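You operate a simulated robot arm through the tools that you are given. There is no shell and no other tool. Be economical: measure what you need, move in short steps, check, and stop when the job is done.

The job below is to be done with a simulated two-armed robot. You get a single attempt, and the scene is never put back.

Task
Grease the top of the reel stand's spindle and close the tin again.
Fine: use the round brush and the grease tin; the brush goes back in its pot. A coat counts when it lies all over at full strength: go over it till it gets no stronger.

It is judged by the outcome, as a careful person would: the job done as asked, and still so three seconds after it is handed in. It fails if anything else is knocked over, pushed out of place, dropped, spilled or broken.

Robot
Two 7-joint arms with two-finger parallel grippers on one trunk, on a base that drives. Base frame: it is fixed to the floor where the robot stands at the start and does not move with it; the origin is under the middle of the robot, x ahead of it, y to its left, z up. Lengths are in mm, angles in degrees, forces in N, time in s.
The left shoulder is at the start at [70, 134, 1266], the right one opposite. With the tool pointing down near the work surface each hand reaches from about 100 to 620 mm from the robot's upright axis, wherever it stands, measured 20 degrees to its own side. Places, roughly: green table [600, 0, 800]; reel stand brake knob [500, -600, 900]; reel stand lever [400, -400, 900]; reel stand spindle [600, -500, 900]. Payload 1.57 kg a hand.
The tool frame of a hand sits at the grasp point between the pads (the TCP): z along the fingers, y along the line on which they close. The tips reach 30 mm beyond it. The gripper opens to 80 mm. The fingers are 17 mm wide and 12 mm thick; the gripper's body (40 by 82 mm) begins 80 mm behind the TCP.
Orientation is that of the tool frame in the base frame, as [roll, pitch, yaw] about the fixed x, y, z axes, in that order (R = Rz(yaw) Ry(pitch) Rx(roll)). With the fingers straight down and closing along the base's y, the tool's x points along the base's -x, its y along +y and its z along -z.

Tools
- The arms move only by the tool apply_moves. It takes "left_steps", "right_steps" or both (then of equal length, played together; a hand with none holds still); each is a list of rows, each a list of 2 entries, a list of its own where there are three numbers: the shift along the base's x, y, z in mm, then the turn, a rotation vector about the base's x, y, z in degrees. In form: [[[tx, ty, tz], [rx, ry, rz]], ...]. A call has 1 to 10 rows; each row is the pose to reach, as a shift and turn from the pose commanded when the call began. "left_hand" and "right_hand" are, for a hand that has rows, the gripper command, from -1 (fully open) to 1 (shut), values between in proportion, set as the call begins (left out, the last holds). A row lasts 0.2 s, in which the tool goes at most 50 mm and 8.6 degrees; a call with a longer step from one row to the next is refused whole, and so is a gripper value outside its range. Where a pose cannot be reached the arm comes as near as it can. A force on the tool above 60 N (or 10 N above the force at the start of the call, whichever is more), or a blocked arm, ends the call early, and 0.2 s more pass. The fingers move at their own pace (about 153 mm/s each) and stop on an object; they squeeze with about 42 N. The grip force told is the motor's: it shows also when the fingers shut on nothing. Time passes only in rows, and 0.2 s behind the last, so rows that repeat a pose let the fingers close. It gives the time, the measured TCP pose, the force on the tool (base axes), the opening and the grip force at its end, in the units of the frame above (readings bear some noise), with the torque about the TCP (base axes, N m) and any sound that the robot's microphone picked up.
- Cameras (640 x 400 px; columns grow to the right, rows downward): "scene" is now at [130.3, -32.3, 1487.8]; the picture's right is [-0.37, -0.93, 0.00], its down [-0.57, 0.23, -0.79] and it looks along [0.73, -0.29, -0.62] (base axes); focal length 214 px, centre (320, 200). "left" rides on the left gripper at [72, 7, -122] in its tool frame; the picture's right is [-0.09, 1.00, 0.00], its down [-0.84, -0.08, -0.54] and it looks along [-0.54, -0.05, 0.84] (tool axes); focal length 238 px, centre (320, 200). "right" rides on the right gripper at [72, -7, -122] in its tool frame; the picture's right is [0.09, 1.00, 0.00], its down [-0.84, 0.08, -0.54] and it looks along [-0.54, 0.05, 0.84] (tool axes); focal length 238 px, centre (320, 200). There is no depth. A picture from a camera that has moved, and an enlarged one, comes with that camera's place and axes in the base frame and with its lens.
- snapshot(camera): a new picture of that camera. No time passes.
- lift_body(by): slides the trunk up (or, below 0, down) by that many mm; the arms and the scene camera ride with it, the base frame stays. It gives what a move gives, with no picture.
- drive_base(legs): drives the robot by 1 to 6 legs, each [ahead, left, turn to the left] in mm, mm and degrees, along the robot's own axes; the way and the turn of a leg run together, so that a leg with both is an arc; at most 1500 mm and 180 degrees a leg. The arms and the cameras ride along, it lands a little off, and it stops where it bumps. It gives what a move gives.
- pan_tilt(pan, tilt): turns the head with the scene camera to pan (to the left, within 86 degrees either way) and tilt (down, from -29 to 69), counted from straight ahead of the robot. It gives what a move gives.
- close_up(camera, box): a new picture of the part [left, top, right, bottom] of that camera's present view, enlarged. No time passes.
- sign_off(): hands the job in; it is judged then, once.

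Work in short steps. Places have to be worked out from the pictures, the camera data and where the tool is seen: move nearer, look again, correct. Check each grasp and each placing, and mend what went wrong. You have 120 turns and 108 pictures in all, those below and enlarged ones among them. Open the grippers and draw the arms clear of the work before you hand the job in, unless the task says otherwise; then end with one line.

The tools are called after "Emit:" as name(argument=value, ...) on one line, values as JSON. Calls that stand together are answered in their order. apply_moves: Moves the arms, as the interface text tells. Its arguments: {"type":"object","properties":{"left_steps":{"type":"array"},"left_hand":{"type":"number"},"right_steps":{"type":"array"},"right_hand":{"type":"number"}},"required":[]} The other tools are called the same way: lift_body (by) slides the trunk up or down; drive_base (legs) drives the base; pan_tilt (pan, tilt) turns the head that bears the scene camera; snapshot (camera) takes a picture; close_up (camera, box) takes an enlarged picture of a part of a camera's view; sign_off () hands the job in.

At the start:

```text
t: 0.0
left_eef_pos: [329.5, 14.1, 1356.7]
left_tcp_rot: [180.0, 0.1, -179.9]
left_ft_force: [-1.2, -0.1, 0.5]
left_ft_torque: [0.01, -0.01, 0.0]
left_finger_gap: 80.0
left_finger_force: 0.0
right_eef_pos: [432.8, -323.0, 1385.7]
right_tcp_rot: [180.0, 0.0, -180.0]
right_ft_force: [-0.2, 0.4, 0.6]
right_ft_torque: [-0.01, -0.01, 0.02]
right_finger_gap: 79.9
right_finger_force: 0.0
trunk travel left (down, up): [-839.0, 101.0]
robot x, y, heading: [-2.5, 2.6, 0.2]
head pan, tilt: [-21.9, 38.2]
```

scene: 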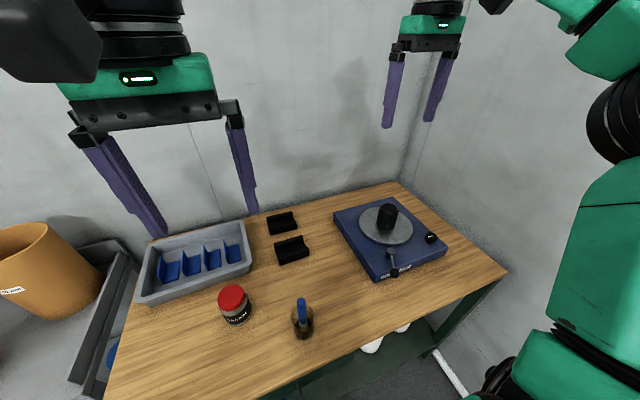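
right: 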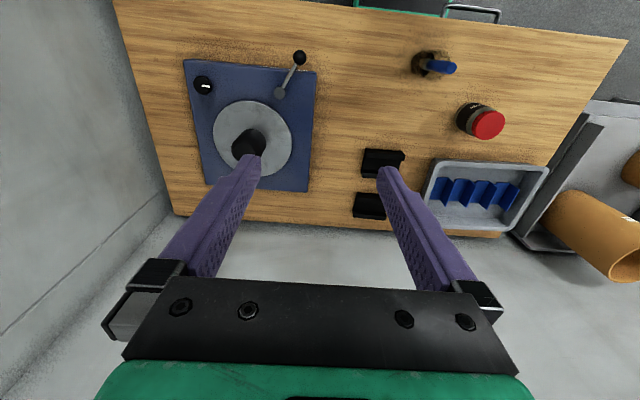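
left: 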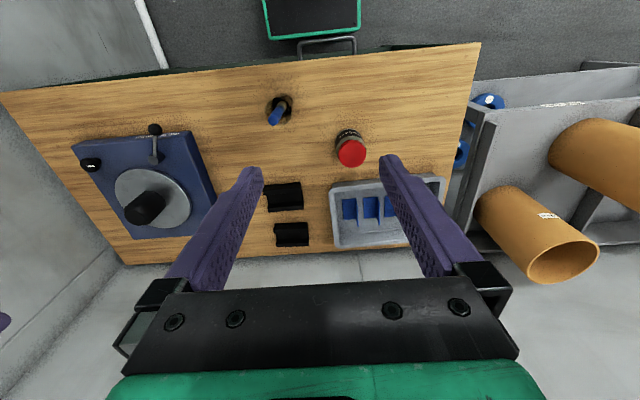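

I'll begin by looking closely at the tin, pot/brush and the reel stand.

Emit:
close_up(camera="scene", box=[190, 260, 350, 360])

Emit:
close_up(camera="scene", box=[310, 180, 470, 280])

```text
4.00 times, centred on (270, 310) of scene
camera zoom: at [130.3, -32.3, 1487.8], right [-0.37, -0.93, 0.0], down [-0.57, 0.23, -0.79], along [0.73, -0.29, -0.62], focal length 858 px, centre (520, -240)
```

zoom: 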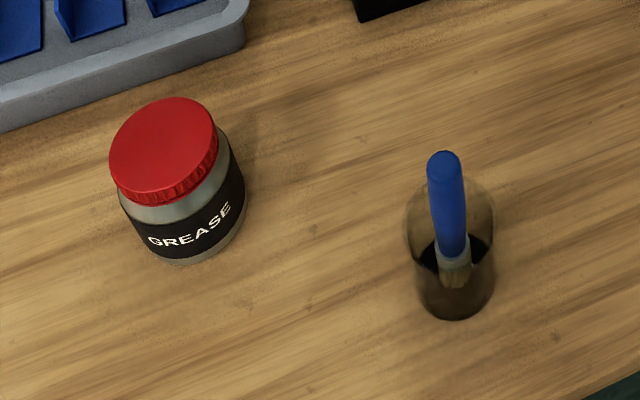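

```text
4.00 times, centred on (390, 230) of scene
camera zoom: at [130.3, -32.3, 1487.8], right [-0.37, -0.93, 0.0], down [-0.57, 0.23, -0.79], along [0.73, -0.29, -0.62], focal length 858 px, centre (40, 80)
```

zoom: 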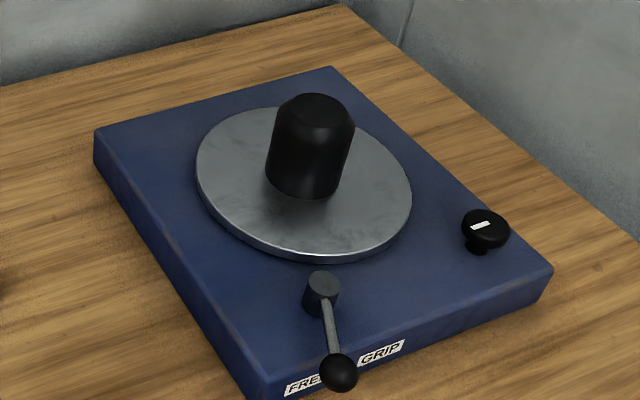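

Estimates: tin about (482, 78), lid top z≈930; pot about (373, -78); spindle about (584, -485), top z≈985. I move both hands nearer for better views: left above the tin, right towards the spindle.

Emit:
apply_moves(left_steps=[[[30, 13, -40], [0, 0, 0]], [[60, 26, -80], [0, 0, 0]], [[90, 40, -115], [0, 0, 0]], [[120, 52, -150], [0, 0, 0]], [[135, 60, -190], [0, 0, 0]], [[150, 64, -210], [0, 0, 0]]], right_steps=[[[10, -15, -35], [0, 0, 0]], [[20, -30, -70], [0, 0, 0]], [[30, -45, -105], [0, 0, 0]], [[40, -60, -140], [0, 0, 0]], [[50, -75, -175], [0, 0, 0]], [[50, -80, -190], [0, 0, 0]]])

Emit:
snapshot(camera="left")

Emit:
snapshot(camera="right")

```text
refused: row 1 steps farther than a row can; nothing moved
```

```text
102 pictures are left
camera left: at [257.4, 22.1, 1478.7], right [0.09, 1.0, 0.0], down [0.84, -0.08, 0.54], along [0.54, -0.05, -0.84], focal length 238 px, centre (320, 200)
```

left: 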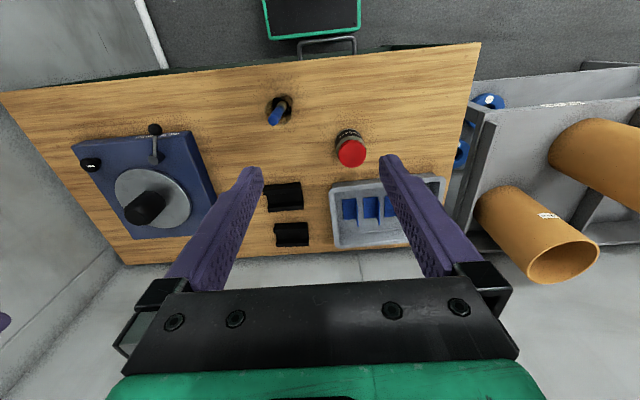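

```text
101 pictures are left
camera right: at [360.9, -330.3, 1506.9], right [-0.09, 1.0, 0.0], down [0.84, 0.08, 0.54], along [0.54, 0.05, -0.84], focal length 238 px, centre (320, 200)
```

right: 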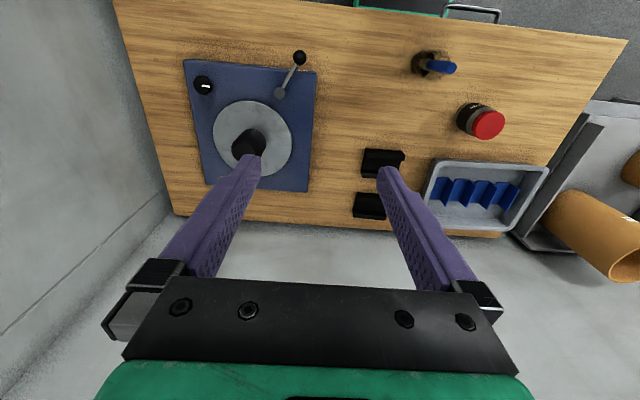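

The first step exceeded 50 mm, so nothing moved; I repeat with smaller steps.

Emit:
apply_moves(left_steps=[[[25, 10, -35], [0, 0, 0]], [[50, 21, -70], [0, 0, 0]], [[75, 32, -105], [0, 0, 0]], [[100, 43, -140], [0, 0, 0]], [[125, 53, -175], [0, 0, 0]], [[150, 64, -210], [0, 0, 0]]], right_steps=[[[9, -14, -33], [0, 0, 0]], [[18, -28, -66], [0, 0, 0]], [[27, -42, -99], [0, 0, 0]], [[36, -56, -132], [0, 0, 0]], [[45, -70, -165], [0, 0, 0]], [[50, -80, -190], [0, 0, 0]]])

Emit:
snapshot(camera="left")

Emit:
snapshot(camera="right")

```text
t: 1.4
left_eef_pos: [482.1, 80.7, 1146.4]
left_tcp_rot: [179.9, -0.1, 179.9]
left_ft_force: [0.5, -0.4, 0.2]
left_ft_torque: [0.04, 0.03, 0.0]
left_finger_gap: 79.8
left_finger_force: 0.1
right_eef_pos: [485.6, -404.4, 1195.5]
right_tcp_rot: [180.0, -0.1, -180.0]
right_ft_force: [0.4, -0.6, -0.5]
right_ft_torque: [-0.01, 0.05, -0.01]
right_finger_gap: 79.9
right_finger_force: 0.1
trunk travel left (down, up): [-839.0, 101.0]
robot x, y, heading: [0.0, 1.6, -0.2]
head pan, tilt: [-21.9, 38.2]
```

```text
100 pictures are left
camera left: at [409.9, 87.9, 1267.6], right [0.09, 1.0, 0.0], down [0.84, -0.08, 0.54], along [0.54, -0.05, -0.84], focal length 238 px, centre (320, 200)
```

left: 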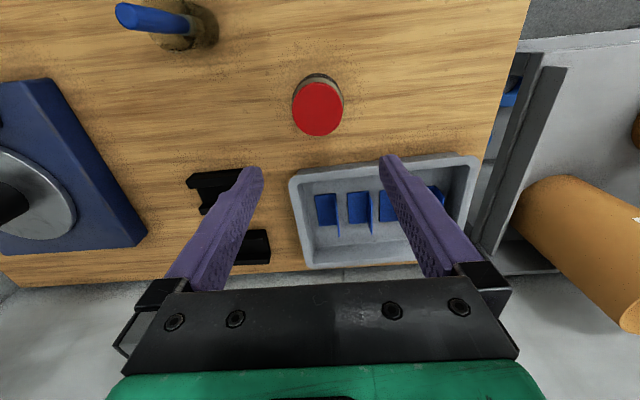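

```text
99 pictures are left
camera right: at [414.9, -412.7, 1316.7], right [-0.09, 1.0, 0.0], down [0.84, 0.08, 0.54], along [0.54, 0.05, -0.84], focal length 238 px, centre (320, 200)
```

right: 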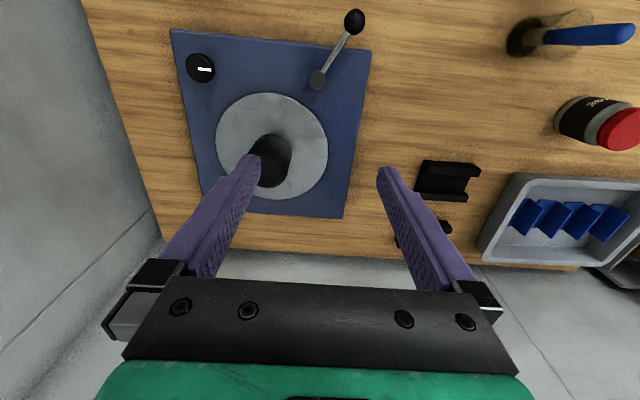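

Lid centre is about (480, 79), top z≈926, 71 mm across; brush handle tip triangulates to (373, -82, 1002), nearly upright. I lower the left hand to just above the lid and look again.

Emit:
apply_moves(left_steps=[[[0, 0, -45], [0, 0, 0]], [[-1, -1, -90], [0, 0, 0]], [[-2, -2, -135], [0, 0, 0]], [[-2, -2, -150], [0, 0, 0]]])

Emit:
snapshot(camera="left")

Emit:
snapshot(camera="scene")

```text
t: 2.4
left_eef_pos: [477.3, 78.4, 998.4]
left_tcp_rot: [179.9, 0.0, -179.9]
left_ft_force: [0.0, -0.9, 0.2]
left_ft_torque: [-0.01, -0.01, 0.01]
left_finger_gap: 80.0
left_finger_force: 0.0
right_eef_pos: [483.7, -405.0, 1197.3]
right_tcp_rot: [180.0, 0.0, -179.9]
right_ft_force: [-0.3, 1.0, 0.1]
right_ft_torque: [0.0, 0.02, 0.01]
right_finger_gap: 80.1
right_finger_force: 0.1
trunk travel left (down, up): [-839.0, 101.0]
robot x, y, heading: [-0.7, 3.3, -0.1]
head pan, tilt: [-21.9, 38.2]
```

```text
98 pictures are left
camera left: at [405.0, 84.4, 1119.5], right [0.09, 1.0, 0.0], down [0.84, -0.08, 0.54], along [0.54, -0.05, -0.84], focal length 238 px, centre (320, 200)
```

left: 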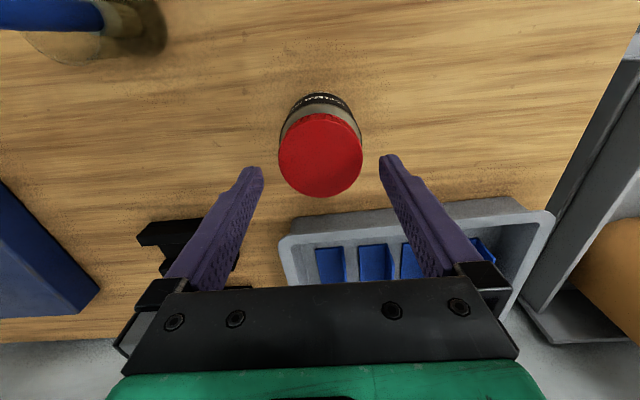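

```text
97 pictures are left
camera scene: at [130.5, -32.5, 1487.8], right [-0.37, -0.93, 0.0], down [-0.57, 0.23, -0.79], along [0.73, -0.29, -0.62], focal length 214 px, centre (320, 200)
```

scene: 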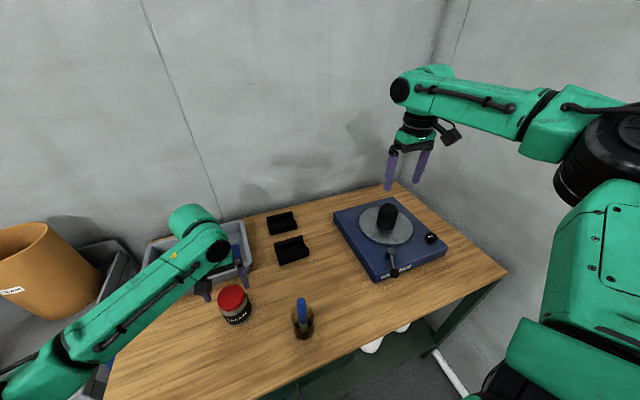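

Lid centre reads (484, 77). I shift there and pre-turn the wrist by -60° so there's room for an anticlockwise unscrewing stroke.

Emit:
apply_moves(left_steps=[[[6, -1, 0], [0, 0, -8.5]], [[6, -1, 0], [0, 0, -17]], [[6, -1, 0], [0, 0, -25.5]], [[6, -1, 0], [0, 0, -34]], [[6, -1, 0], [0, 0, -42.5]], [[6, -1, 0], [0, 0, -51]], [[6, -1, 0], [0, 0, -59.5]], [[6, -1, -20], [0, 0, -59.5]]])

Emit:
snapshot(camera="left")

```text
t: 4.2
left_eef_pos: [483.9, 74.3, 976.8]
left_tcp_rot: [-180.0, -0.1, 120.4]
left_ft_force: [-0.2, 1.0, -0.3]
left_ft_torque: [-0.02, 0.0, 0.01]
left_finger_gap: 79.9
left_finger_force: 0.0
right_eef_pos: [484.2, -404.4, 1196.7]
right_tcp_rot: [179.9, 0.0, -180.0]
right_ft_force: [-0.3, -0.2, 0.0]
right_ft_torque: [-0.02, 0.04, 0.02]
right_finger_gap: 80.1
right_finger_force: 0.0
trunk travel left (down, up): [-839.0, 101.0]
robot x, y, heading: [0.6, -0.8, 0.1]
head pan, tilt: [-21.9, 38.2]
```

```text
96 pictures are left
camera left: at [452.6, 140.7, 1098.5], right [0.91, 0.43, 0.0], down [0.36, -0.76, 0.54], along [0.23, -0.49, -0.84], focal length 238 px, centre (320, 200)
```

left: 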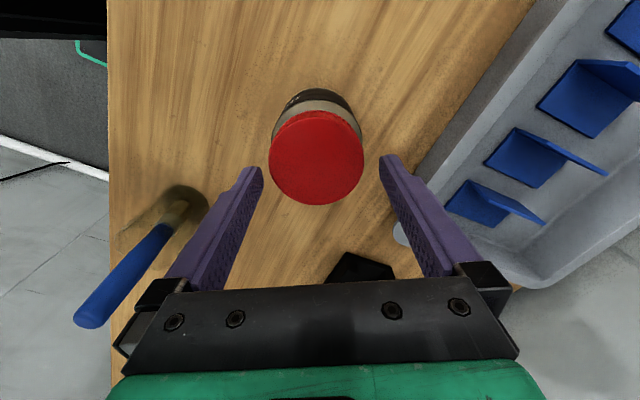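

Lid sits about 2.5 mm to the left along the closing line; I correct and lower so the tips straddle the lid, then check.

Emit:
apply_moves(left_steps=[[[-2.4, -1.1, 0], [0, 0, 0]], [[-2.4, -1.1, -20], [0, 0, 0]], [[-2.4, -1.1, -36], [0, 0, 0]]])

Emit:
snapshot(camera="left")

```text
t: 5.0
left_eef_pos: [483.3, 76.3, 940.7]
left_tcp_rot: [-179.9, 0.0, 120.6]
left_ft_force: [0.3, -0.3, -0.8]
left_ft_torque: [-0.01, 0.04, 0.02]
left_finger_gap: 80.2
left_finger_force: 0.0
right_eef_pos: [484.9, -405.7, 1196.4]
right_tcp_rot: [179.9, 0.0, -179.9]
right_ft_force: [0.0, 0.3, 0.5]
right_ft_torque: [0.0, 0.0, 0.01]
right_finger_gap: 80.2
right_finger_force: 0.1
trunk travel left (down, up): [-839.0, 101.0]
robot x, y, heading: [0.5, 5.0, 0.1]
head pan, tilt: [-21.9, 38.2]
```

```text
95 pictures are left
camera left: at [451.3, 141.1, 1062.0], right [0.9, 0.43, 0.0], down [0.36, -0.76, 0.54], along [0.23, -0.49, -0.84], focal length 238 px, centre (320, 200)
```

left: 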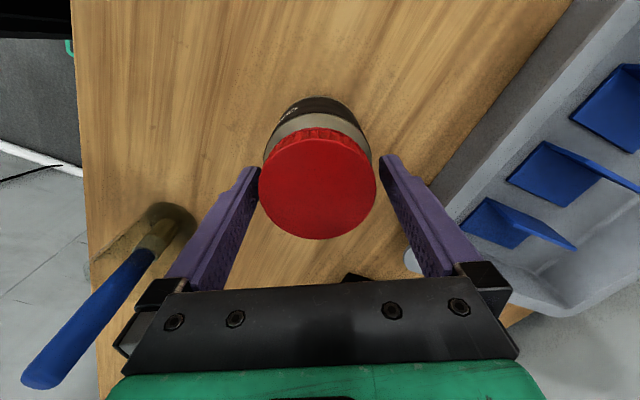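

The lid lies between the fingers, centred. Closing.

Emit:
apply_moves(left_steps=[[[0, 0, 0], [0, 0, 0]], [[0, 0, 0], [0, 0, 0]]], left_hand=1)

Emit:
close_up(camera="left", box=[220, 80, 420, 260])

```text
t: 5.6
left_eef_pos: [481.6, 74.4, 939.4]
left_tcp_rot: [-179.9, 0.0, 120.5]
left_ft_force: [-1.0, 0.0, 0.3]
left_ft_torque: [-0.01, 0.02, -0.01]
left_finger_gap: 71.4
left_finger_force: 42.0
right_eef_pos: [484.5, -405.4, 1196.9]
right_tcp_rot: [-180.0, 0.0, 179.9]
right_ft_force: [0.1, 0.6, -0.3]
right_ft_torque: [-0.01, 0.01, -0.02]
right_finger_gap: 80.2
right_finger_force: 0.0
trunk travel left (down, up): [-839.0, 101.0]
robot x, y, heading: [-4.2, 1.1, -0.0]
head pan, tilt: [-21.9, 38.2]
```

```text
2.22 times, centred on (320, 170) of left
camera zoom: at [451.2, 140.8, 1062.1], right [0.9, 0.43, 0.0], down [0.36, -0.76, 0.54], along [0.23, -0.49, -0.84], focal length 530 px, centre (320, 267)
```

zoom: 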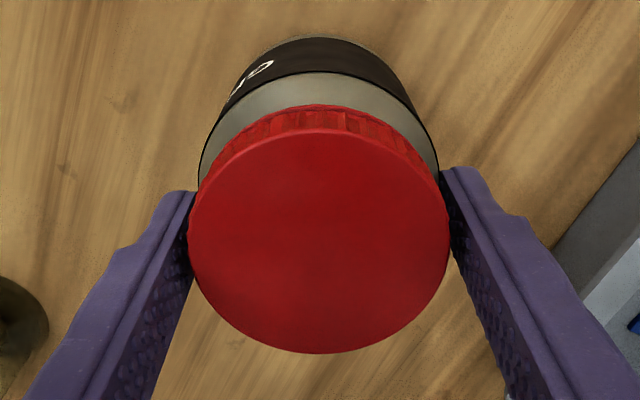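

Lid gripped at 71.4 mm. Now turn anticlockwise in steps and watch torque and the label.

Emit:
apply_moves(left_steps=[[[0, 0, 0], [0, 0, 8]], [[0, 0, 0], [0, 0, 16]], [[0, 0, 0], [0, 0, 24]], [[0, 0, 0], [0, 0, 32]]])

Emit:
close_up(camera="left", box=[220, 80, 420, 260])

```text
t: 6.6
left_eef_pos: [481.9, 76.1, 939.9]
left_tcp_rot: [180.0, 0.0, 152.6]
left_ft_force: [-0.2, -0.5, -0.2]
left_ft_torque: [0.01, -0.06, 0.0]
left_finger_gap: 71.4
left_finger_force: 41.9
right_eef_pos: [484.2, -404.8, 1196.8]
right_tcp_rot: [179.9, 0.0, -180.0]
right_ft_force: [0.0, 0.6, -0.2]
right_ft_torque: [-0.01, -0.03, 0.01]
right_finger_gap: 80.2
right_finger_force: 0.1
trunk travel left (down, up): [-839.0, 101.0]
robot x, y, heading: [-1.4, 1.9, 0.1]
head pan, tilt: [-21.9, 38.2]
```

```text
2.22 times, centred on (320, 170) of left
camera zoom: at [420.5, 114.8, 1062.5], right [0.54, 0.84, 0.0], down [0.71, -0.45, 0.54], along [0.46, -0.29, -0.84], focal length 530 px, centre (320, 267)
```

zoom: 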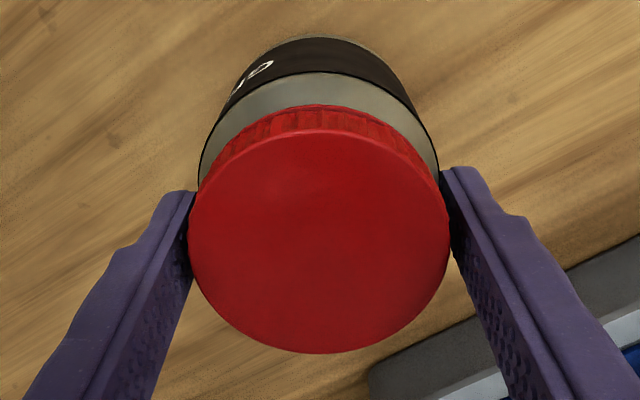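

The whole tin turns with the lid (label stays fixed in view), so it's a screw lid and the body must be held by the right hand. I open and raise the left, turning it back for a stroke, and turn the right hand by 85° for a side approach along +y.

Emit:
apply_moves(left_hand=-1, left_steps=[[[0, 0, 0], [0, 0, 0]], [[0, 0, 20], [0, 0, -4]], [[0, 0, 60], [0, 0, -12]], [[0, 0, 100], [0, 0, -20]], [[0, 0, 120], [0, 0, -28]], [[0, 0, 120], [0, 0, -36]], [[0, 0, 120], [0, 0, -44]], [[0, 0, 120], [0, 0, -52]], [[0, 0, 120], [0, 0, -60]], [[0, 0, 120], [0, 0, -68]]], right_steps=[[[0, 15, 0], [0, 0, 8.5]], [[0, 30, 0], [0, 0, 17]], [[0, 45, 0], [0, 0, 25.5]], [[0, 60, 0], [0, 0, 34]], [[0, 75, 0], [0, 0, 42.5]], [[0, 90, 0], [0, 0, 51]], [[0, 105, 0], [0, 0, 59.5]], [[0, 120, 0], [0, 0, 68]], [[0, 135, 0], [0, 0, 76.5]], [[0, 150, 0], [0, 0, 85]]])

Emit:
snapshot(camera="scene")

```text
t: 8.8
left_eef_pos: [481.8, 75.3, 1060.3]
left_tcp_rot: [-179.9, 0.0, 84.4]
left_ft_force: [-0.2, 0.8, 0.5]
left_ft_torque: [-0.03, 0.01, 0.0]
left_finger_gap: 80.2
left_finger_force: 0.2
right_eef_pos: [483.2, -250.9, 1194.1]
right_tcp_rot: [180.0, -0.1, -94.9]
right_ft_force: [0.5, 0.3, 0.1]
right_ft_torque: [-0.04, 0.05, 0.02]
right_finger_gap: 80.0
right_finger_force: 0.1
trunk travel left (down, up): [-839.0, 101.0]
robot x, y, heading: [-0.5, -3.3, 0.1]
head pan, tilt: [-21.9, 38.2]
```

```text
92 pictures are left
camera scene: at [130.6, -31.5, 1487.8], right [-0.37, -0.93, 0.0], down [-0.57, 0.23, -0.79], along [0.73, -0.29, -0.62], focal length 214 px, centre (320, 200)
```

scene: 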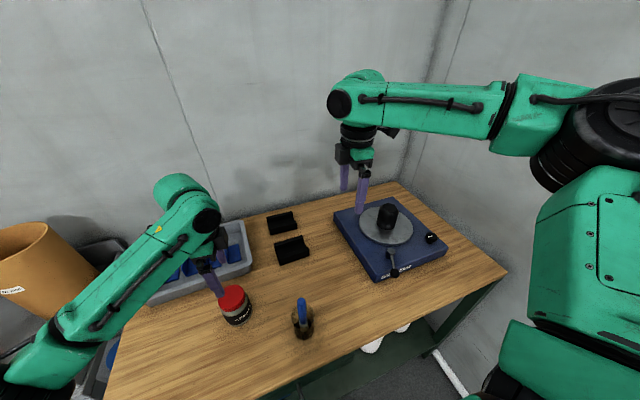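

Tin unmoved. Now I pitch the right hand toward horizontal (35° below) while lowering partway.

Emit:
apply_moves(right_steps=[[[0, 10, -10], [7.8, -0.7, 0]], [[0, 20, -25], [15.7, -1.4, 0]], [[0, 30, -40], [23.5, -2.1, 0]], [[0, 40, -60], [31.3, -2.7, 0]], [[0, 50, -80], [39.1, -3.4, 0]], [[0, 60, -100], [47, -4.1, 0]], [[0, 75, -120], [54.8, -4.8, 0]], [[0, 90, -140], [54.8, -4.8, 0]], [[0, 105, -160], [54.8, -4.8, 0]]])

Emit:
snapshot(camera="scene")

Emit:
snapshot(camera="right")

```text
t: 10.8
left_eef_pos: [480.8, 76.8, 1060.5]
left_tcp_rot: [179.9, 0.0, 84.5]
left_ft_force: [1.1, -0.4, -0.3]
left_ft_torque: [-0.01, -0.01, -0.02]
left_finger_gap: 80.0
left_finger_force: 0.1
right_eef_pos: [476.9, -150.1, 1041.8]
right_tcp_rot: [-179.8, 54.8, -95.0]
right_ft_force: [-0.4, 0.9, 0.1]
right_ft_torque: [-0.01, -0.01, -0.01]
right_finger_gap: 80.1
right_finger_force: 0.1
right hand out of reach, approached as far as the arm can: row 9
trunk travel left (down, up): [-839.0, 101.0]
robot x, y, heading: [1.7, 0.9, -0.0]
head pan, tilt: [-21.9, 38.2]
```

```text
91 pictures are left
camera scene: at [130.3, -31.8, 1487.8], right [-0.37, -0.93, 0.0], down [-0.57, 0.23, -0.79], along [0.73, -0.29, -0.62], focal length 214 px, centre (320, 200)
```

scene: 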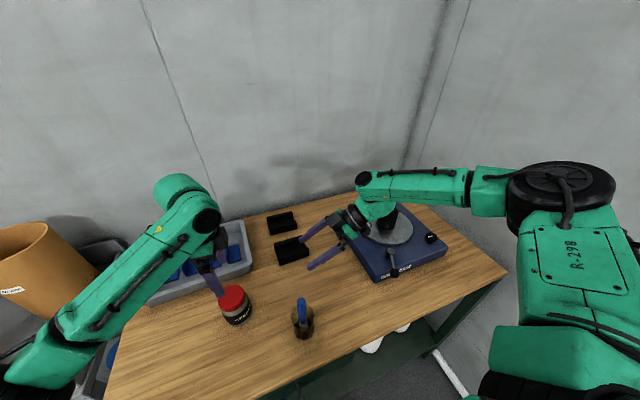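

```text
90 pictures are left
camera right: at [471.1, -290.3, 1051.7], right [-1.0, 0.04, -0.08], down [-0.08, 0.05, 1.0], along [0.04, 1.0, -0.04], focal length 238 px, centre (320, 200)
```

right: 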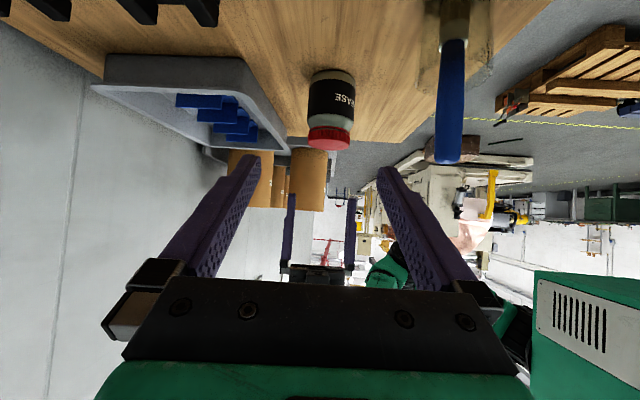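

That pose hits the right arm's limit. Approaching along +x (heading ~10°) with the same pitch is more natural for the arm and clears the pot; I raise and swing the right hand to it, clear of the brush.

Emit:
apply_moves(right_steps=[[[0, -10, 40], [0, 0, 0]], [[-15, 0, 80], [0, 0, -8.4]], [[-35, 15, 110], [0, 0, -16.8]], [[-55, 30, 120], [0, 0, -25.2]], [[-75, 45, 120], [0, 0, -33.6]], [[-95, 60, 120], [0, 0, -42]], [[-115, 75, 120], [0, 0, -50.4]], [[-135, 95, 120], [0, 0, -58.8]], [[-155, 115, 120], [0, 0, -67.2]], [[-170, 135, 120], [0, 0, -75.6]]])

Emit:
snapshot(camera="scene")

Emit:
snapshot(camera="right")

```text
t: 13.0
left_eef_pos: [479.3, 79.8, 1060.7]
left_tcp_rot: [-179.9, 0.1, 84.5]
left_ft_force: [-0.7, 0.9, -0.3]
left_ft_torque: [-0.03, -0.01, -0.01]
left_finger_gap: 80.1
left_finger_force: 0.1
right_eef_pos: [472.9, -73.4, 1193.8]
right_tcp_rot: [178.8, 56.7, -165.1]
right_ft_force: [0.2, 0.0, 0.4]
right_ft_torque: [-0.03, -0.02, -0.02]
right_finger_gap: 79.8
right_finger_force: 0.0
right hand out of reach, approached as far as the arm can: row 5, 6, 7, 8, 9, 10
trunk travel left (down, up): [-839.0, 101.0]
robot x, y, heading: [-1.4, 0.9, 0.1]
head pan, tilt: [-21.9, 38.2]
```

```text
89 pictures are left
camera scene: at [129.0, -26.6, 1487.9], right [-0.37, -0.93, 0.0], down [-0.57, 0.23, -0.79], along [0.73, -0.3, -0.62], focal length 214 px, centre (320, 200)
```

scene: 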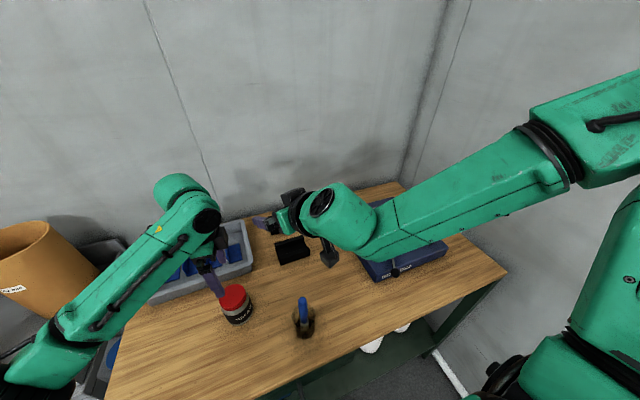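

```text
88 pictures are left
camera right: at [338.9, -120.0, 1199.2], right [-0.32, 0.94, -0.06], down [-0.01, 0.06, 1.0], along [0.95, 0.32, -0.01], focal length 238 px, centre (320, 200)
```

right: 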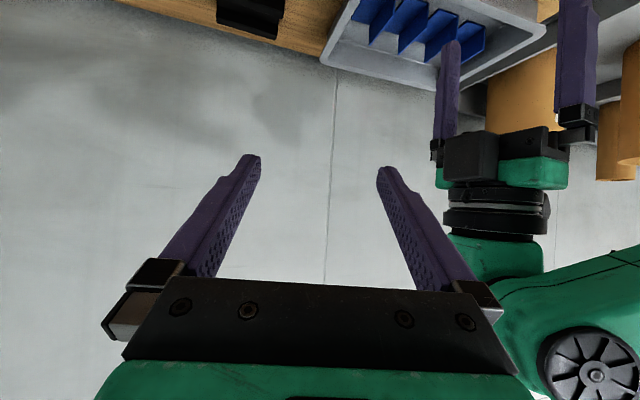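

The right wrist is too near the trunk for this pose, so I back the base off by 110 mm; nothing is low enough to touch.

Emit:
drive_base(legs=[[-110, 0, 0]])

Emit:
apply_moves(right_steps=[[[0, 0, 0], [0, 0, 0]]])

```text
t: 14.2
left_eef_pos: [376.2, 75.6, 1059.8]
left_tcp_rot: [-179.8, 0.1, 84.5]
left_ft_force: [-0.4, -1.3, -0.7]
left_ft_torque: [-0.02, -0.02, -0.01]
left_finger_gap: 79.7
left_finger_force: 0.0
right_eef_pos: [366.5, -77.4, 1191.0]
right_tcp_rot: [178.2, 56.6, -165.3]
right_ft_force: [-0.1, 0.5, -0.3]
right_ft_torque: [-0.01, 0.02, 0.0]
right_finger_gap: 79.9
right_finger_force: 0.0
trunk travel left (down, up): [-839.0, 101.0]
robot x, y, heading: [-109.5, 1.8, -0.1]
head pan, tilt: [-21.9, 38.2]
```

```text
t: 14.6
left_eef_pos: [374.4, 73.3, 1060.0]
left_tcp_rot: [-179.8, 0.1, 84.5]
left_ft_force: [0.4, 0.2, -0.1]
left_ft_torque: [-0.02, -0.01, 0.0]
left_finger_gap: 80.3
left_finger_force: 0.2
right_eef_pos: [366.3, -78.6, 1192.8]
right_tcp_rot: [178.2, 56.8, -165.3]
right_ft_force: [0.1, 0.4, -0.3]
right_ft_torque: [0.01, 0.05, -0.03]
right_finger_gap: 79.9
right_finger_force: 0.1
trunk travel left (down, up): [-839.0, 101.0]
robot x, y, heading: [-105.8, 1.5, -0.1]
head pan, tilt: [-21.9, 38.2]
```

I put the left back above the tin and bring the right around to the near side of the tin, still high, then lower partway.

Emit:
apply_moves(left_steps=[[[26, 0, 0], [0, 0, 4]], [[53, 0, 0], [0, 0, 8]], [[80, 0, 0], [0, 0, 12]], [[107, 2, 0], [0, 0, 16]], [[107, 2, 0], [0, 0, 20]], [[107, 2, 0], [0, 0, 24]], [[107, 2, 0], [0, 0, 24]], [[107, 2, 0], [0, 0, 24]]], right_steps=[[[0, 32, 0], [0, 0, 0]], [[0, 64, 0], [0, 0, 0]], [[0, 96, 0], [0, 0, 0]], [[0, 128, 0], [0, 0, 0]], [[0, 128, -40], [0, 0, 0]], [[0, 128, -80], [0, 0, 0]], [[0, 128, -120], [0, 0, 0]], [[0, 128, -160], [0, 0, 0]]])

Emit:
snapshot(camera="scene")

Emit:
snapshot(camera="right")

```text
t: 16.4
left_eef_pos: [480.8, 77.2, 1061.0]
left_tcp_rot: [180.0, 0.0, 108.5]
left_ft_force: [0.8, -0.1, 0.6]
left_ft_torque: [0.02, -0.01, 0.0]
left_finger_gap: 80.0
left_finger_force: 0.0
right_eef_pos: [356.5, -15.2, 1075.6]
right_tcp_rot: [178.2, 56.7, -165.2]
right_ft_force: [0.4, -0.2, 0.2]
right_ft_torque: [-0.02, 0.0, -0.01]
right_finger_gap: 79.8
right_finger_force: 0.0
right hand out of reach, approached as far as the arm can: row 4, 5, 6, 7, 8
trunk travel left (down, up): [-839.0, 101.0]
robot x, y, heading: [-108.4, -1.7, -0.1]
head pan, tilt: [-21.9, 38.2]
```

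```text
87 pictures are left
camera scene: at [21.4, -32.9, 1487.8], right [-0.37, -0.93, 0.0], down [-0.57, 0.23, -0.79], along [0.73, -0.29, -0.62], focal length 214 px, centre (320, 200)
```

scene: 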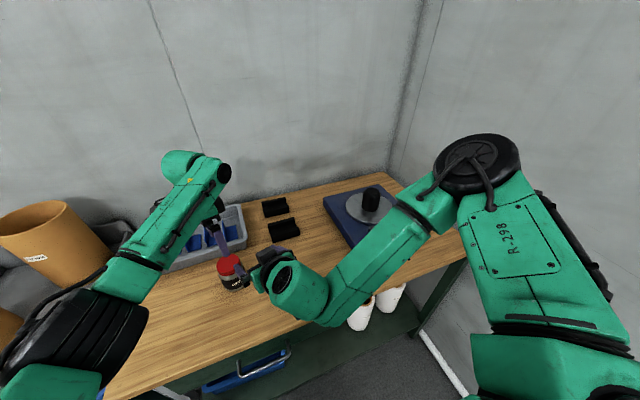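

```text
86 pictures are left
camera right: at [222.8, -60.9, 1081.8], right [-0.33, 0.94, -0.06], down [-0.01, 0.06, 1.0], along [0.94, 0.33, -0.01], focal length 238 px, centre (320, 200)
```

right: 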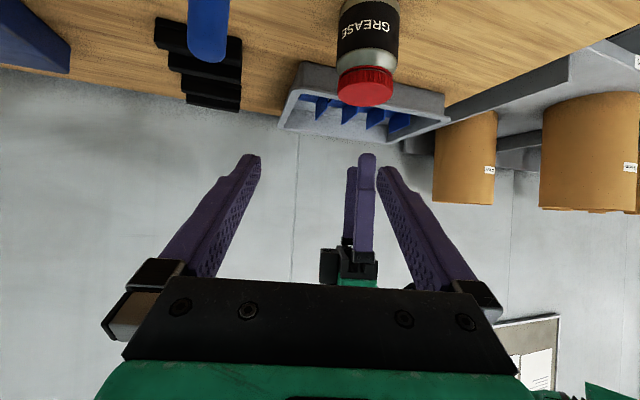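

The right arm can't reach this side well, but the left arm can: heading -45° from the near-left is its natural mirror. I swap roles: left will hold the body, right will turn the lid from above. First draw the right back up to tool-down, and move the left off the tin to its approach side.

Emit:
apply_moves(right_steps=[[[0, -20, 35], [0, 0, 0]], [[0, -40, 70], [-1.9, 7.3, 0]], [[0, -60, 105], [-3.8, 14.6, 0]], [[10, -80, 120], [-5.8, 21.9, 0]], [[20, -100, 120], [-7.7, 29, 0]], [[30, -120, 120], [-9.5, 36, 0]], [[40, -140, 120], [-11.4, 43, 0]], [[50, -150, 120], [-13.1, 49.5, 0]], [[60, -160, 120], [-14.7, 55, 0]]], left_steps=[[[0, 10, 20], [0, 0, 5]], [[-10, 25, 40], [0, 0, 10]], [[-25, 40, 40], [0, 0, 15]], [[-40, 55, 40], [0, 0, 20]], [[-55, 70, 40], [0, 0, 26]], [[-70, 85, 40], [0, 0, 26]], [[-80, 95, 40], [0, 0, 26]], [[-80, 95, 40], [0, 0, 26]], [[-80, 95, 40], [0, 0, 26]]])

```text
t: 18.4
left_eef_pos: [401.7, 171.6, 1100.5]
left_tcp_rot: [-179.9, -0.1, 134.5]
left_ft_force: [0.0, 0.1, -0.4]
left_ft_torque: [0.03, 0.0, -0.02]
left_finger_gap: 79.9
left_finger_force: 0.0
right_eef_pos: [417.9, -178.0, 1193.4]
right_tcp_rot: [178.4, -0.4, -165.2]
right_ft_force: [1.3, 0.1, 0.4]
right_ft_torque: [-0.01, 0.03, -0.05]
right_finger_gap: 80.0
right_finger_force: 0.2
trunk travel left (down, up): [-839.0, 101.0]
robot x, y, heading: [-106.7, -1.4, 0.0]
head pan, tilt: [-21.9, 38.2]
```

Now pitch the left hand 55° (heading -45°) and lower partway.

Emit:
apply_moves(left_steps=[[[0, 0, 0], [-5.5, -5.5, 0]], [[0, 0, -10], [-11, -11, 0]], [[0, 0, -25], [-16.5, -16.5, 0]], [[0, 0, -45], [-22, -22, 0]], [[0, 0, -65], [-27.5, -27.5, 0]], [[0, 0, -85], [-33, -33, 0]], [[0, 0, -105], [-38.7, -38.7, 0]], [[0, 0, -125], [-38.7, -38.7, 0]]])

Emit:
snapshot(camera="scene")

Emit:
snapshot(camera="left")

```text
t: 20.2
left_eef_pos: [399.8, 172.6, 975.8]
left_tcp_rot: [179.4, 54.8, 134.3]
left_ft_force: [0.5, -0.4, -0.7]
left_ft_torque: [0.02, 0.01, -0.05]
left_finger_gap: 80.2
left_finger_force: 0.2
right_eef_pos: [416.8, -177.1, 1193.2]
right_tcp_rot: [178.4, -0.3, -165.1]
right_ft_force: [0.4, 0.3, 0.8]
right_ft_torque: [-0.01, -0.01, 0.01]
right_finger_gap: 80.0
right_finger_force: 0.0
trunk travel left (down, up): [-839.0, 101.0]
robot x, y, heading: [-107.0, 0.0, 0.1]
head pan, tilt: [-21.9, 38.2]
```

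```text
85 pictures are left
camera scene: at [22.3, -32.4, 1487.7], right [-0.37, -0.93, 0.0], down [-0.57, 0.23, -0.79], along [0.73, -0.29, -0.62], focal length 214 px, centre (320, 200)
```

scene: 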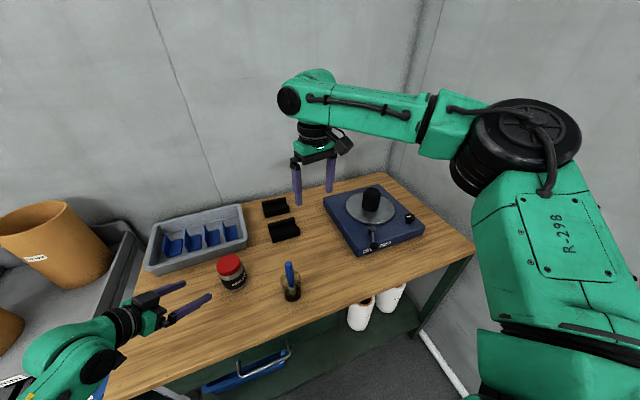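

```text
84 pictures are left
camera left: at [305.0, 277.3, 987.1], right [0.74, 0.66, 0.08], down [-0.03, -0.09, 1.0], along [0.67, -0.74, -0.04], focal length 238 px, centre (320, 200)
```

left: 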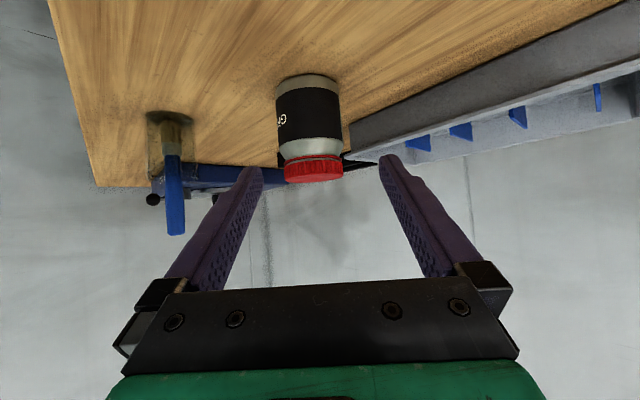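

Left is in pose, tin ~11 mm to the left of the finger centre-line. I correct laterally and lower to z≈880, still back from the tin.

Emit:
apply_moves(left_steps=[[[-8, -8, -30], [0, 0, 0]], [[-8, -8, -60], [0, 0, 0]], [[-8, -8, -85], [0, 0, 0]], [[-8, -8, -95], [0, 0, 0]]])

Emit:
snapshot(camera="left")

Emit:
close_up(camera="scene", box=[80, 230, 320, 380])

```text
t: 21.2
left_eef_pos: [391.8, 165.3, 880.2]
left_tcp_rot: [179.3, 54.7, 134.2]
left_ft_force: [-0.3, -0.4, 0.9]
left_ft_torque: [-0.02, 0.0, -0.03]
left_finger_gap: 80.2
left_finger_force: 0.1
right_eef_pos: [416.5, -177.0, 1194.4]
right_tcp_rot: [178.4, -0.3, -165.3]
right_ft_force: [-1.0, -0.3, -0.1]
right_ft_torque: [0.02, -0.01, -0.02]
right_finger_gap: 79.8
right_finger_force: 0.1
trunk travel left (down, up): [-839.0, 101.0]
robot x, y, heading: [-108.8, 4.1, 0.1]
head pan, tilt: [-21.9, 38.2]
```

```text
83 pictures are left
camera left: at [297.8, 269.4, 891.6], right [0.74, 0.66, 0.08], down [-0.03, -0.09, 1.0], along [0.67, -0.74, -0.04], focal length 238 px, centre (320, 200)
```

left: 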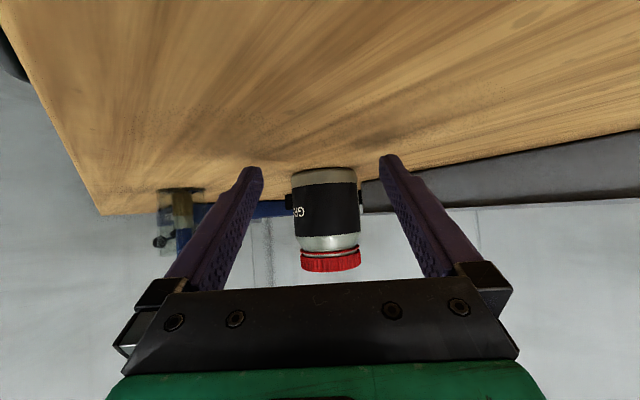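

```text
2.67 times, centred on (200, 305) of scene
camera zoom: at [21.5, -32.4, 1487.8], right [-0.37, -0.93, 0.0], down [-0.57, 0.23, -0.79], along [0.73, -0.29, -0.62], focal length 572 px, centre (640, -80)
```

zoom: 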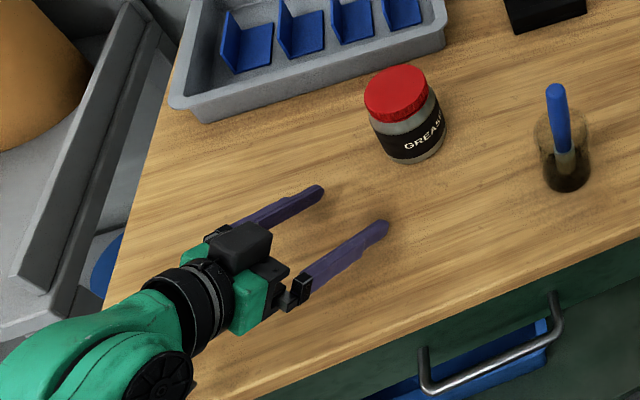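

Tin is now well centred (within ~2 mm) between the left fingers. Advance along the heading, stopping short to check.

Emit:
apply_moves(left_steps=[[[20, -20, 0], [0, 0, 0]], [[40, -41, 0], [0, 0, 0]], [[55, -56, 0], [0, 0, 0]]])

Emit:
snapshot(camera="left")

Emit:
close_up(camera="scene", box=[120, 230, 320, 355])

```text
t: 22.0
left_eef_pos: [446.1, 107.9, 879.5]
left_tcp_rot: [179.5, 54.6, 134.2]
left_ft_force: [-0.1, -0.1, -0.4]
left_ft_torque: [-0.01, 0.03, -0.02]
left_finger_gap: 80.0
left_finger_force: 0.0
right_eef_pos: [417.2, -177.2, 1194.8]
right_tcp_rot: [178.4, -0.2, -165.2]
right_ft_force: [0.6, -0.3, 0.3]
right_ft_torque: [0.01, -0.03, -0.02]
right_finger_gap: 80.0
right_finger_force: 0.0
trunk travel left (down, up): [-839.0, 101.0]
robot x, y, heading: [-106.3, 0.1, -0.2]
head pan, tilt: [-21.9, 38.2]
```

```text
81 pictures are left
camera left: at [352.1, 213.2, 891.2], right [0.74, 0.66, 0.08], down [-0.03, -0.09, 1.0], along [0.67, -0.74, -0.05], focal length 238 px, centre (320, 200)
```

left: 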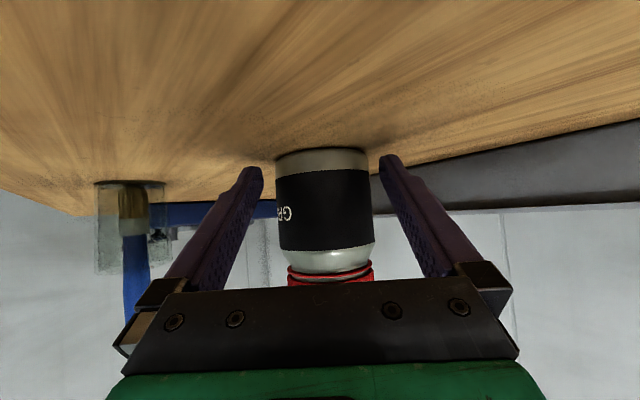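

```text
3.20 times, centred on (220, 292) of scene
camera zoom: at [22.1, -32.8, 1487.7], right [-0.37, -0.93, 0.0], down [-0.57, 0.23, -0.79], along [0.73, -0.29, -0.62], focal length 686 px, centre (640, -96)
```

zoom: 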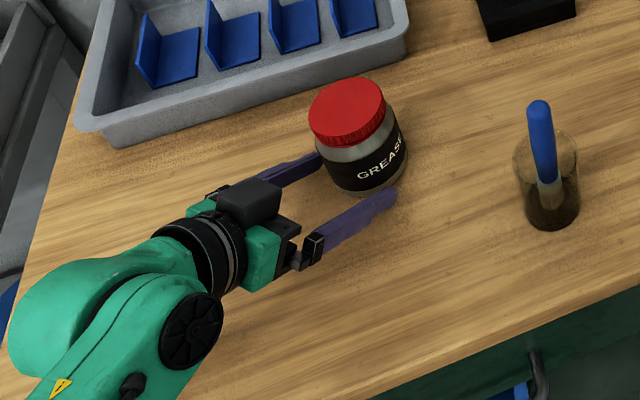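

Centred. Advance the last 37 mm and close gently on the body.

Emit:
apply_moves(left_steps=[[[13, -13.5, 0], [0, 0, 0]], [[26, -27, 0], [0, 0, 0]]])

Emit:
apply_moves(left_steps=[[[0, 0, 0], [0, 0, 0]], [[0, 0, 0], [0, 0, 0]]], left_hand=1)

Emit:
close_up(camera="scene", box=[120, 230, 320, 355])

```text
t: 22.6
left_eef_pos: [472.8, 79.8, 880.5]
left_tcp_rot: [179.4, 54.6, 134.2]
left_ft_force: [-1.0, -0.2, 0.4]
left_ft_torque: [0.0, -0.03, 0.0]
left_finger_gap: 80.5
left_finger_force: 0.0
right_eef_pos: [417.6, -176.7, 1192.3]
right_tcp_rot: [178.5, -0.3, -165.2]
right_ft_force: [0.3, 0.7, 0.4]
right_ft_torque: [-0.04, -0.01, -0.02]
right_finger_gap: 80.1
right_finger_force: 0.0
trunk travel left (down, up): [-839.0, 101.0]
robot x, y, heading: [-108.8, 1.5, 0.4]
head pan, tilt: [-21.9, 38.2]
```

```text
t: 23.2
left_eef_pos: [472.2, 80.4, 881.0]
left_tcp_rot: [179.4, 54.8, 134.2]
left_ft_force: [-0.9, 0.3, 0.1]
left_ft_torque: [-0.02, 0.1, -0.02]
left_finger_gap: 70.3
left_finger_force: 41.9
right_eef_pos: [417.1, -177.3, 1195.1]
right_tcp_rot: [178.5, -0.3, -165.3]
right_ft_force: [0.3, 0.9, -0.1]
right_ft_torque: [-0.02, 0.06, -0.01]
right_finger_gap: 79.8
right_finger_force: 0.1
trunk travel left (down, up): [-839.0, 101.0]
robot x, y, heading: [-108.1, -1.7, -0.2]
head pan, tilt: [-21.9, 38.2]
```

```text
3.20 times, centred on (220, 292) of scene
camera zoom: at [21.8, -32.3, 1487.8], right [-0.37, -0.93, 0.0], down [-0.57, 0.23, -0.79], along [0.73, -0.29, -0.62], focal length 686 px, centre (640, -96)
```

zoom: 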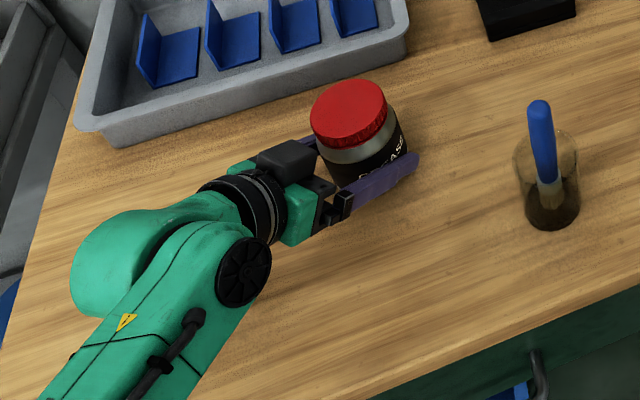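

Body held (70.3 mm). Bring the right hand, tool-down, over the lid.

Emit:
apply_moves(right_steps=[[[10, 38, -5], [-1.5, -0.4, 0]], [[20, 76, -15], [-1.5, -0.4, 0]], [[30, 114, -30], [-1.5, -0.4, 0]], [[40, 152, -55], [-1.5, -0.4, 0]], [[50, 190, -80], [-1.5, -0.4, 0]], [[58, 225, -105], [-1.5, -0.4, 0]], [[63, 252, -130], [-1.5, -0.4, 0]], [[63, 252, -160], [-1.5, -0.4, 0]]])

Emit:
snapshot(camera="right")

```text
t: 25.0
left_eef_pos: [472.5, 80.5, 880.8]
left_tcp_rot: [179.4, 54.6, 134.3]
left_ft_force: [-0.3, 0.1, -0.3]
left_ft_torque: [0.0, 0.03, 0.04]
left_finger_gap: 70.1
left_finger_force: 42.2
right_eef_pos: [356.0, -87.8, 1083.7]
right_tcp_rot: [-180.0, -0.2, -165.3]
right_ft_force: [-0.6, -0.5, 0.1]
right_ft_torque: [0.02, -0.01, 0.02]
right_finger_gap: 79.9
right_finger_force: 0.1
right hand out of reach, approached as far as the arm can: row 1, 2, 3, 4, 5, 6, 7, 8
trunk travel left (down, up): [-839.0, 101.0]
robot x, y, heading: [-108.5, -2.1, -0.2]
head pan, tilt: [-21.9, 38.2]
```

```text
78 pictures are left
camera right: at [288.6, -113.0, 1203.9], right [-0.34, 0.94, 0.0], down [0.79, 0.29, 0.54], along [0.51, 0.19, -0.84], focal length 238 px, centre (320, 200)
```

right: 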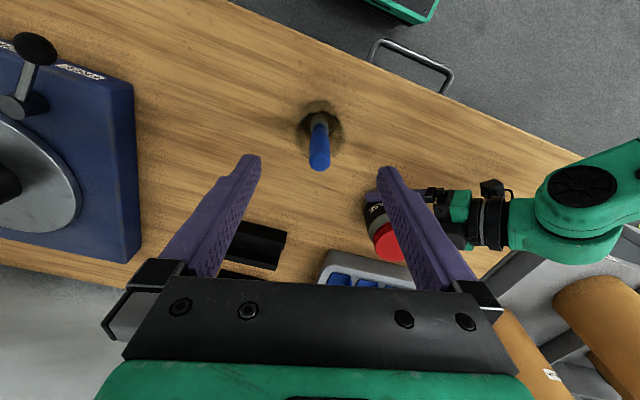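

The right arm is stuck at some joint limit (awkward configuration). I look at it from the scene camera.

Emit:
snapshot(camera="scene")

```text
77 pictures are left
camera scene: at [22.3, -32.4, 1487.7], right [-0.37, -0.93, 0.0], down [-0.57, 0.23, -0.79], along [0.73, -0.29, -0.62], focal length 214 px, centre (320, 200)
```

scene: 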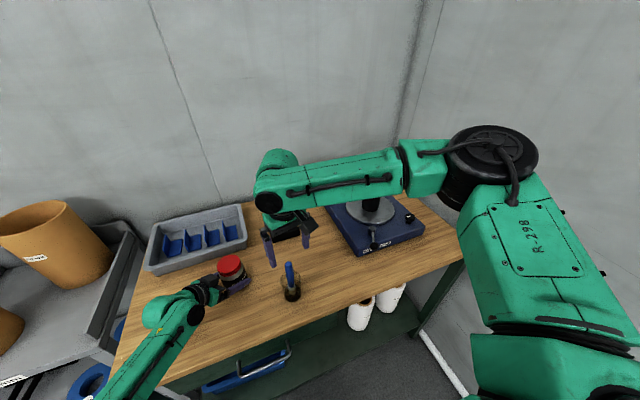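

The elbow is far out right. I try moving up and yawing the right hand toward -105°, which relaxes the wrist, then heading for the tin in small steps.

Emit:
apply_moves(right_steps=[[[5, -5, 30], [0, 0, 8]], [[15, -10, 60], [0, 0, 16]], [[25, -10, 80], [0, 0, 24]], [[35, -10, 80], [0, 0, 32]], [[45, -10, 80], [0, 0, 40]], [[60, -5, 80], [0, 0, 48]], [[75, 5, 80], [0, 0, 56]], [[90, 20, 80], [0, 0, 64]], [[100, 40, 80], [0, 0, 64]], [[110, 65, 80], [0, 0, 64]]])

```text
t: 27.2
left_eef_pos: [472.7, 79.0, 880.1]
left_tcp_rot: [179.4, 54.6, 134.2]
left_ft_force: [-0.2, 0.2, 0.5]
left_ft_torque: [0.03, 0.03, -0.02]
left_finger_gap: 70.0
left_finger_force: 41.9
right_eef_pos: [380.5, -104.5, 1153.1]
right_tcp_rot: [-179.8, -0.2, -101.3]
right_ft_force: [-0.4, 0.1, 0.6]
right_ft_torque: [-0.02, 0.0, -0.02]
right_finger_gap: 80.1
right_finger_force: 0.0
right hand out of reach, approached as far as the arm can: row 3, 4, 5, 6, 7, 8, 9, 10
trunk travel left (down, up): [-839.0, 101.0]
robot x, y, heading: [-109.6, 1.5, 0.0]
head pan, tilt: [-21.9, 38.2]
```

Still limited across the body. I probe how far left the right hand gets at a smaller x (clear air above the table).

Emit:
apply_moves(right_steps=[[[-20, 15, 20], [0, 0, 0]], [[-40, 30, 20], [0, 0, 0]], [[-60, 50, 20], [0, 0, 0]], [[-80, 70, 20], [0, 0, 0]], [[-90, 90, 20], [0, 0, 0]], [[-90, 110, 20], [0, 0, 0]], [[-90, 130, 20], [0, 0, 0]]])

Emit:
snapshot(camera="scene")

```text
t: 28.8
left_eef_pos: [472.9, 80.0, 880.9]
left_tcp_rot: [179.3, 54.7, 134.2]
left_ft_force: [-1.0, 0.0, 0.1]
left_ft_torque: [0.01, 0.05, 0.04]
left_finger_gap: 69.9
left_finger_force: 41.9
right_eef_pos: [284.9, -41.2, 1172.6]
right_tcp_rot: [-179.9, -0.2, -101.1]
right_ft_force: [0.6, -0.3, 0.1]
right_ft_torque: [0.01, -0.03, 0.03]
right_finger_gap: 79.9
right_finger_force: 0.1
right hand out of reach, approached as far as the arm can: row 4, 5, 6, 7
trunk travel left (down, up): [-839.0, 101.0]
robot x, y, heading: [-108.3, 1.5, -0.1]
head pan, tilt: [-21.9, 38.2]
```

```text
76 pictures are left
camera scene: at [22.4, -32.3, 1487.7], right [-0.37, -0.93, 0.0], down [-0.57, 0.23, -0.79], along [0.73, -0.29, -0.62], focal length 214 px, centre (320, 200)
```

scene: 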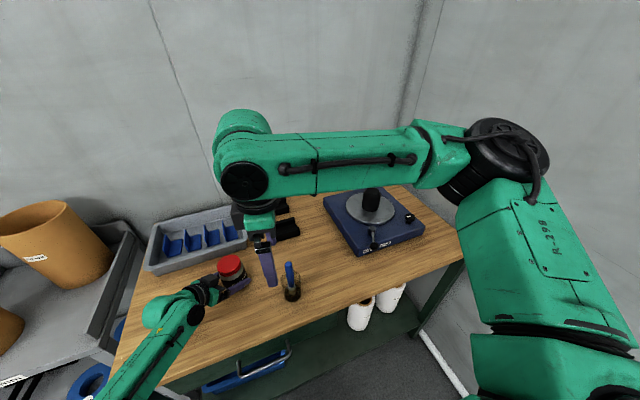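

The upper arm's azimuth appears pinned with the elbow out. The left arm, whose elbow hangs low, came from a pose close to the body; I send the right to the mirrored pose (close, high, yaw 180) to change its elbow.

Emit:
apply_moves(right_steps=[[[-5, -10, 20], [0, 0, -8]], [[-10, -20, 40], [0, 0, -16]], [[-20, -30, 60], [0, 0, -24]], [[-30, -40, 80], [0, 0, -32]], [[-40, -40, 100], [0, 0, -40]], [[-50, -30, 120], [0, 0, -48]], [[-60, -20, 140], [0, 0, -56]], [[-60, -10, 160], [0, 0, -64]], [[-60, 0, 180], [0, 0, -72]], [[-60, 20, 185], [0, 0, -79]]])

Emit:
snapshot(camera="scene")

```text
t: 31.0
left_eef_pos: [472.6, 80.0, 880.9]
left_tcp_rot: [179.4, 54.7, 134.2]
left_ft_force: [0.5, 0.7, -0.1]
left_ft_torque: [0.04, 0.02, 0.02]
left_finger_gap: 70.2
left_finger_force: 41.9
right_eef_pos: [213.3, -67.3, 1347.6]
right_tcp_rot: [-179.9, -0.3, 179.7]
right_ft_force: [-0.9, 0.8, -0.3]
right_ft_torque: [0.0, -0.01, -0.05]
right_finger_gap: 80.1
right_finger_force: 0.0
right hand out of reach, approached as far as the arm can: row 8, 9, 10
trunk travel left (down, up): [-839.0, 101.0]
robot x, y, heading: [-109.8, 0.3, 0.1]
head pan, tilt: [-21.9, 38.2]
```

```text
75 pictures are left
camera scene: at [22.1, -32.5, 1487.7], right [-0.37, -0.93, 0.0], down [-0.57, 0.23, -0.79], along [0.73, -0.29, -0.62], focal length 214 px, centre (320, 200)
```

scene: 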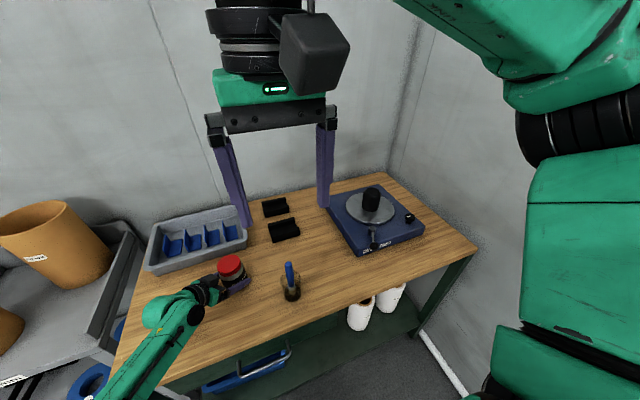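

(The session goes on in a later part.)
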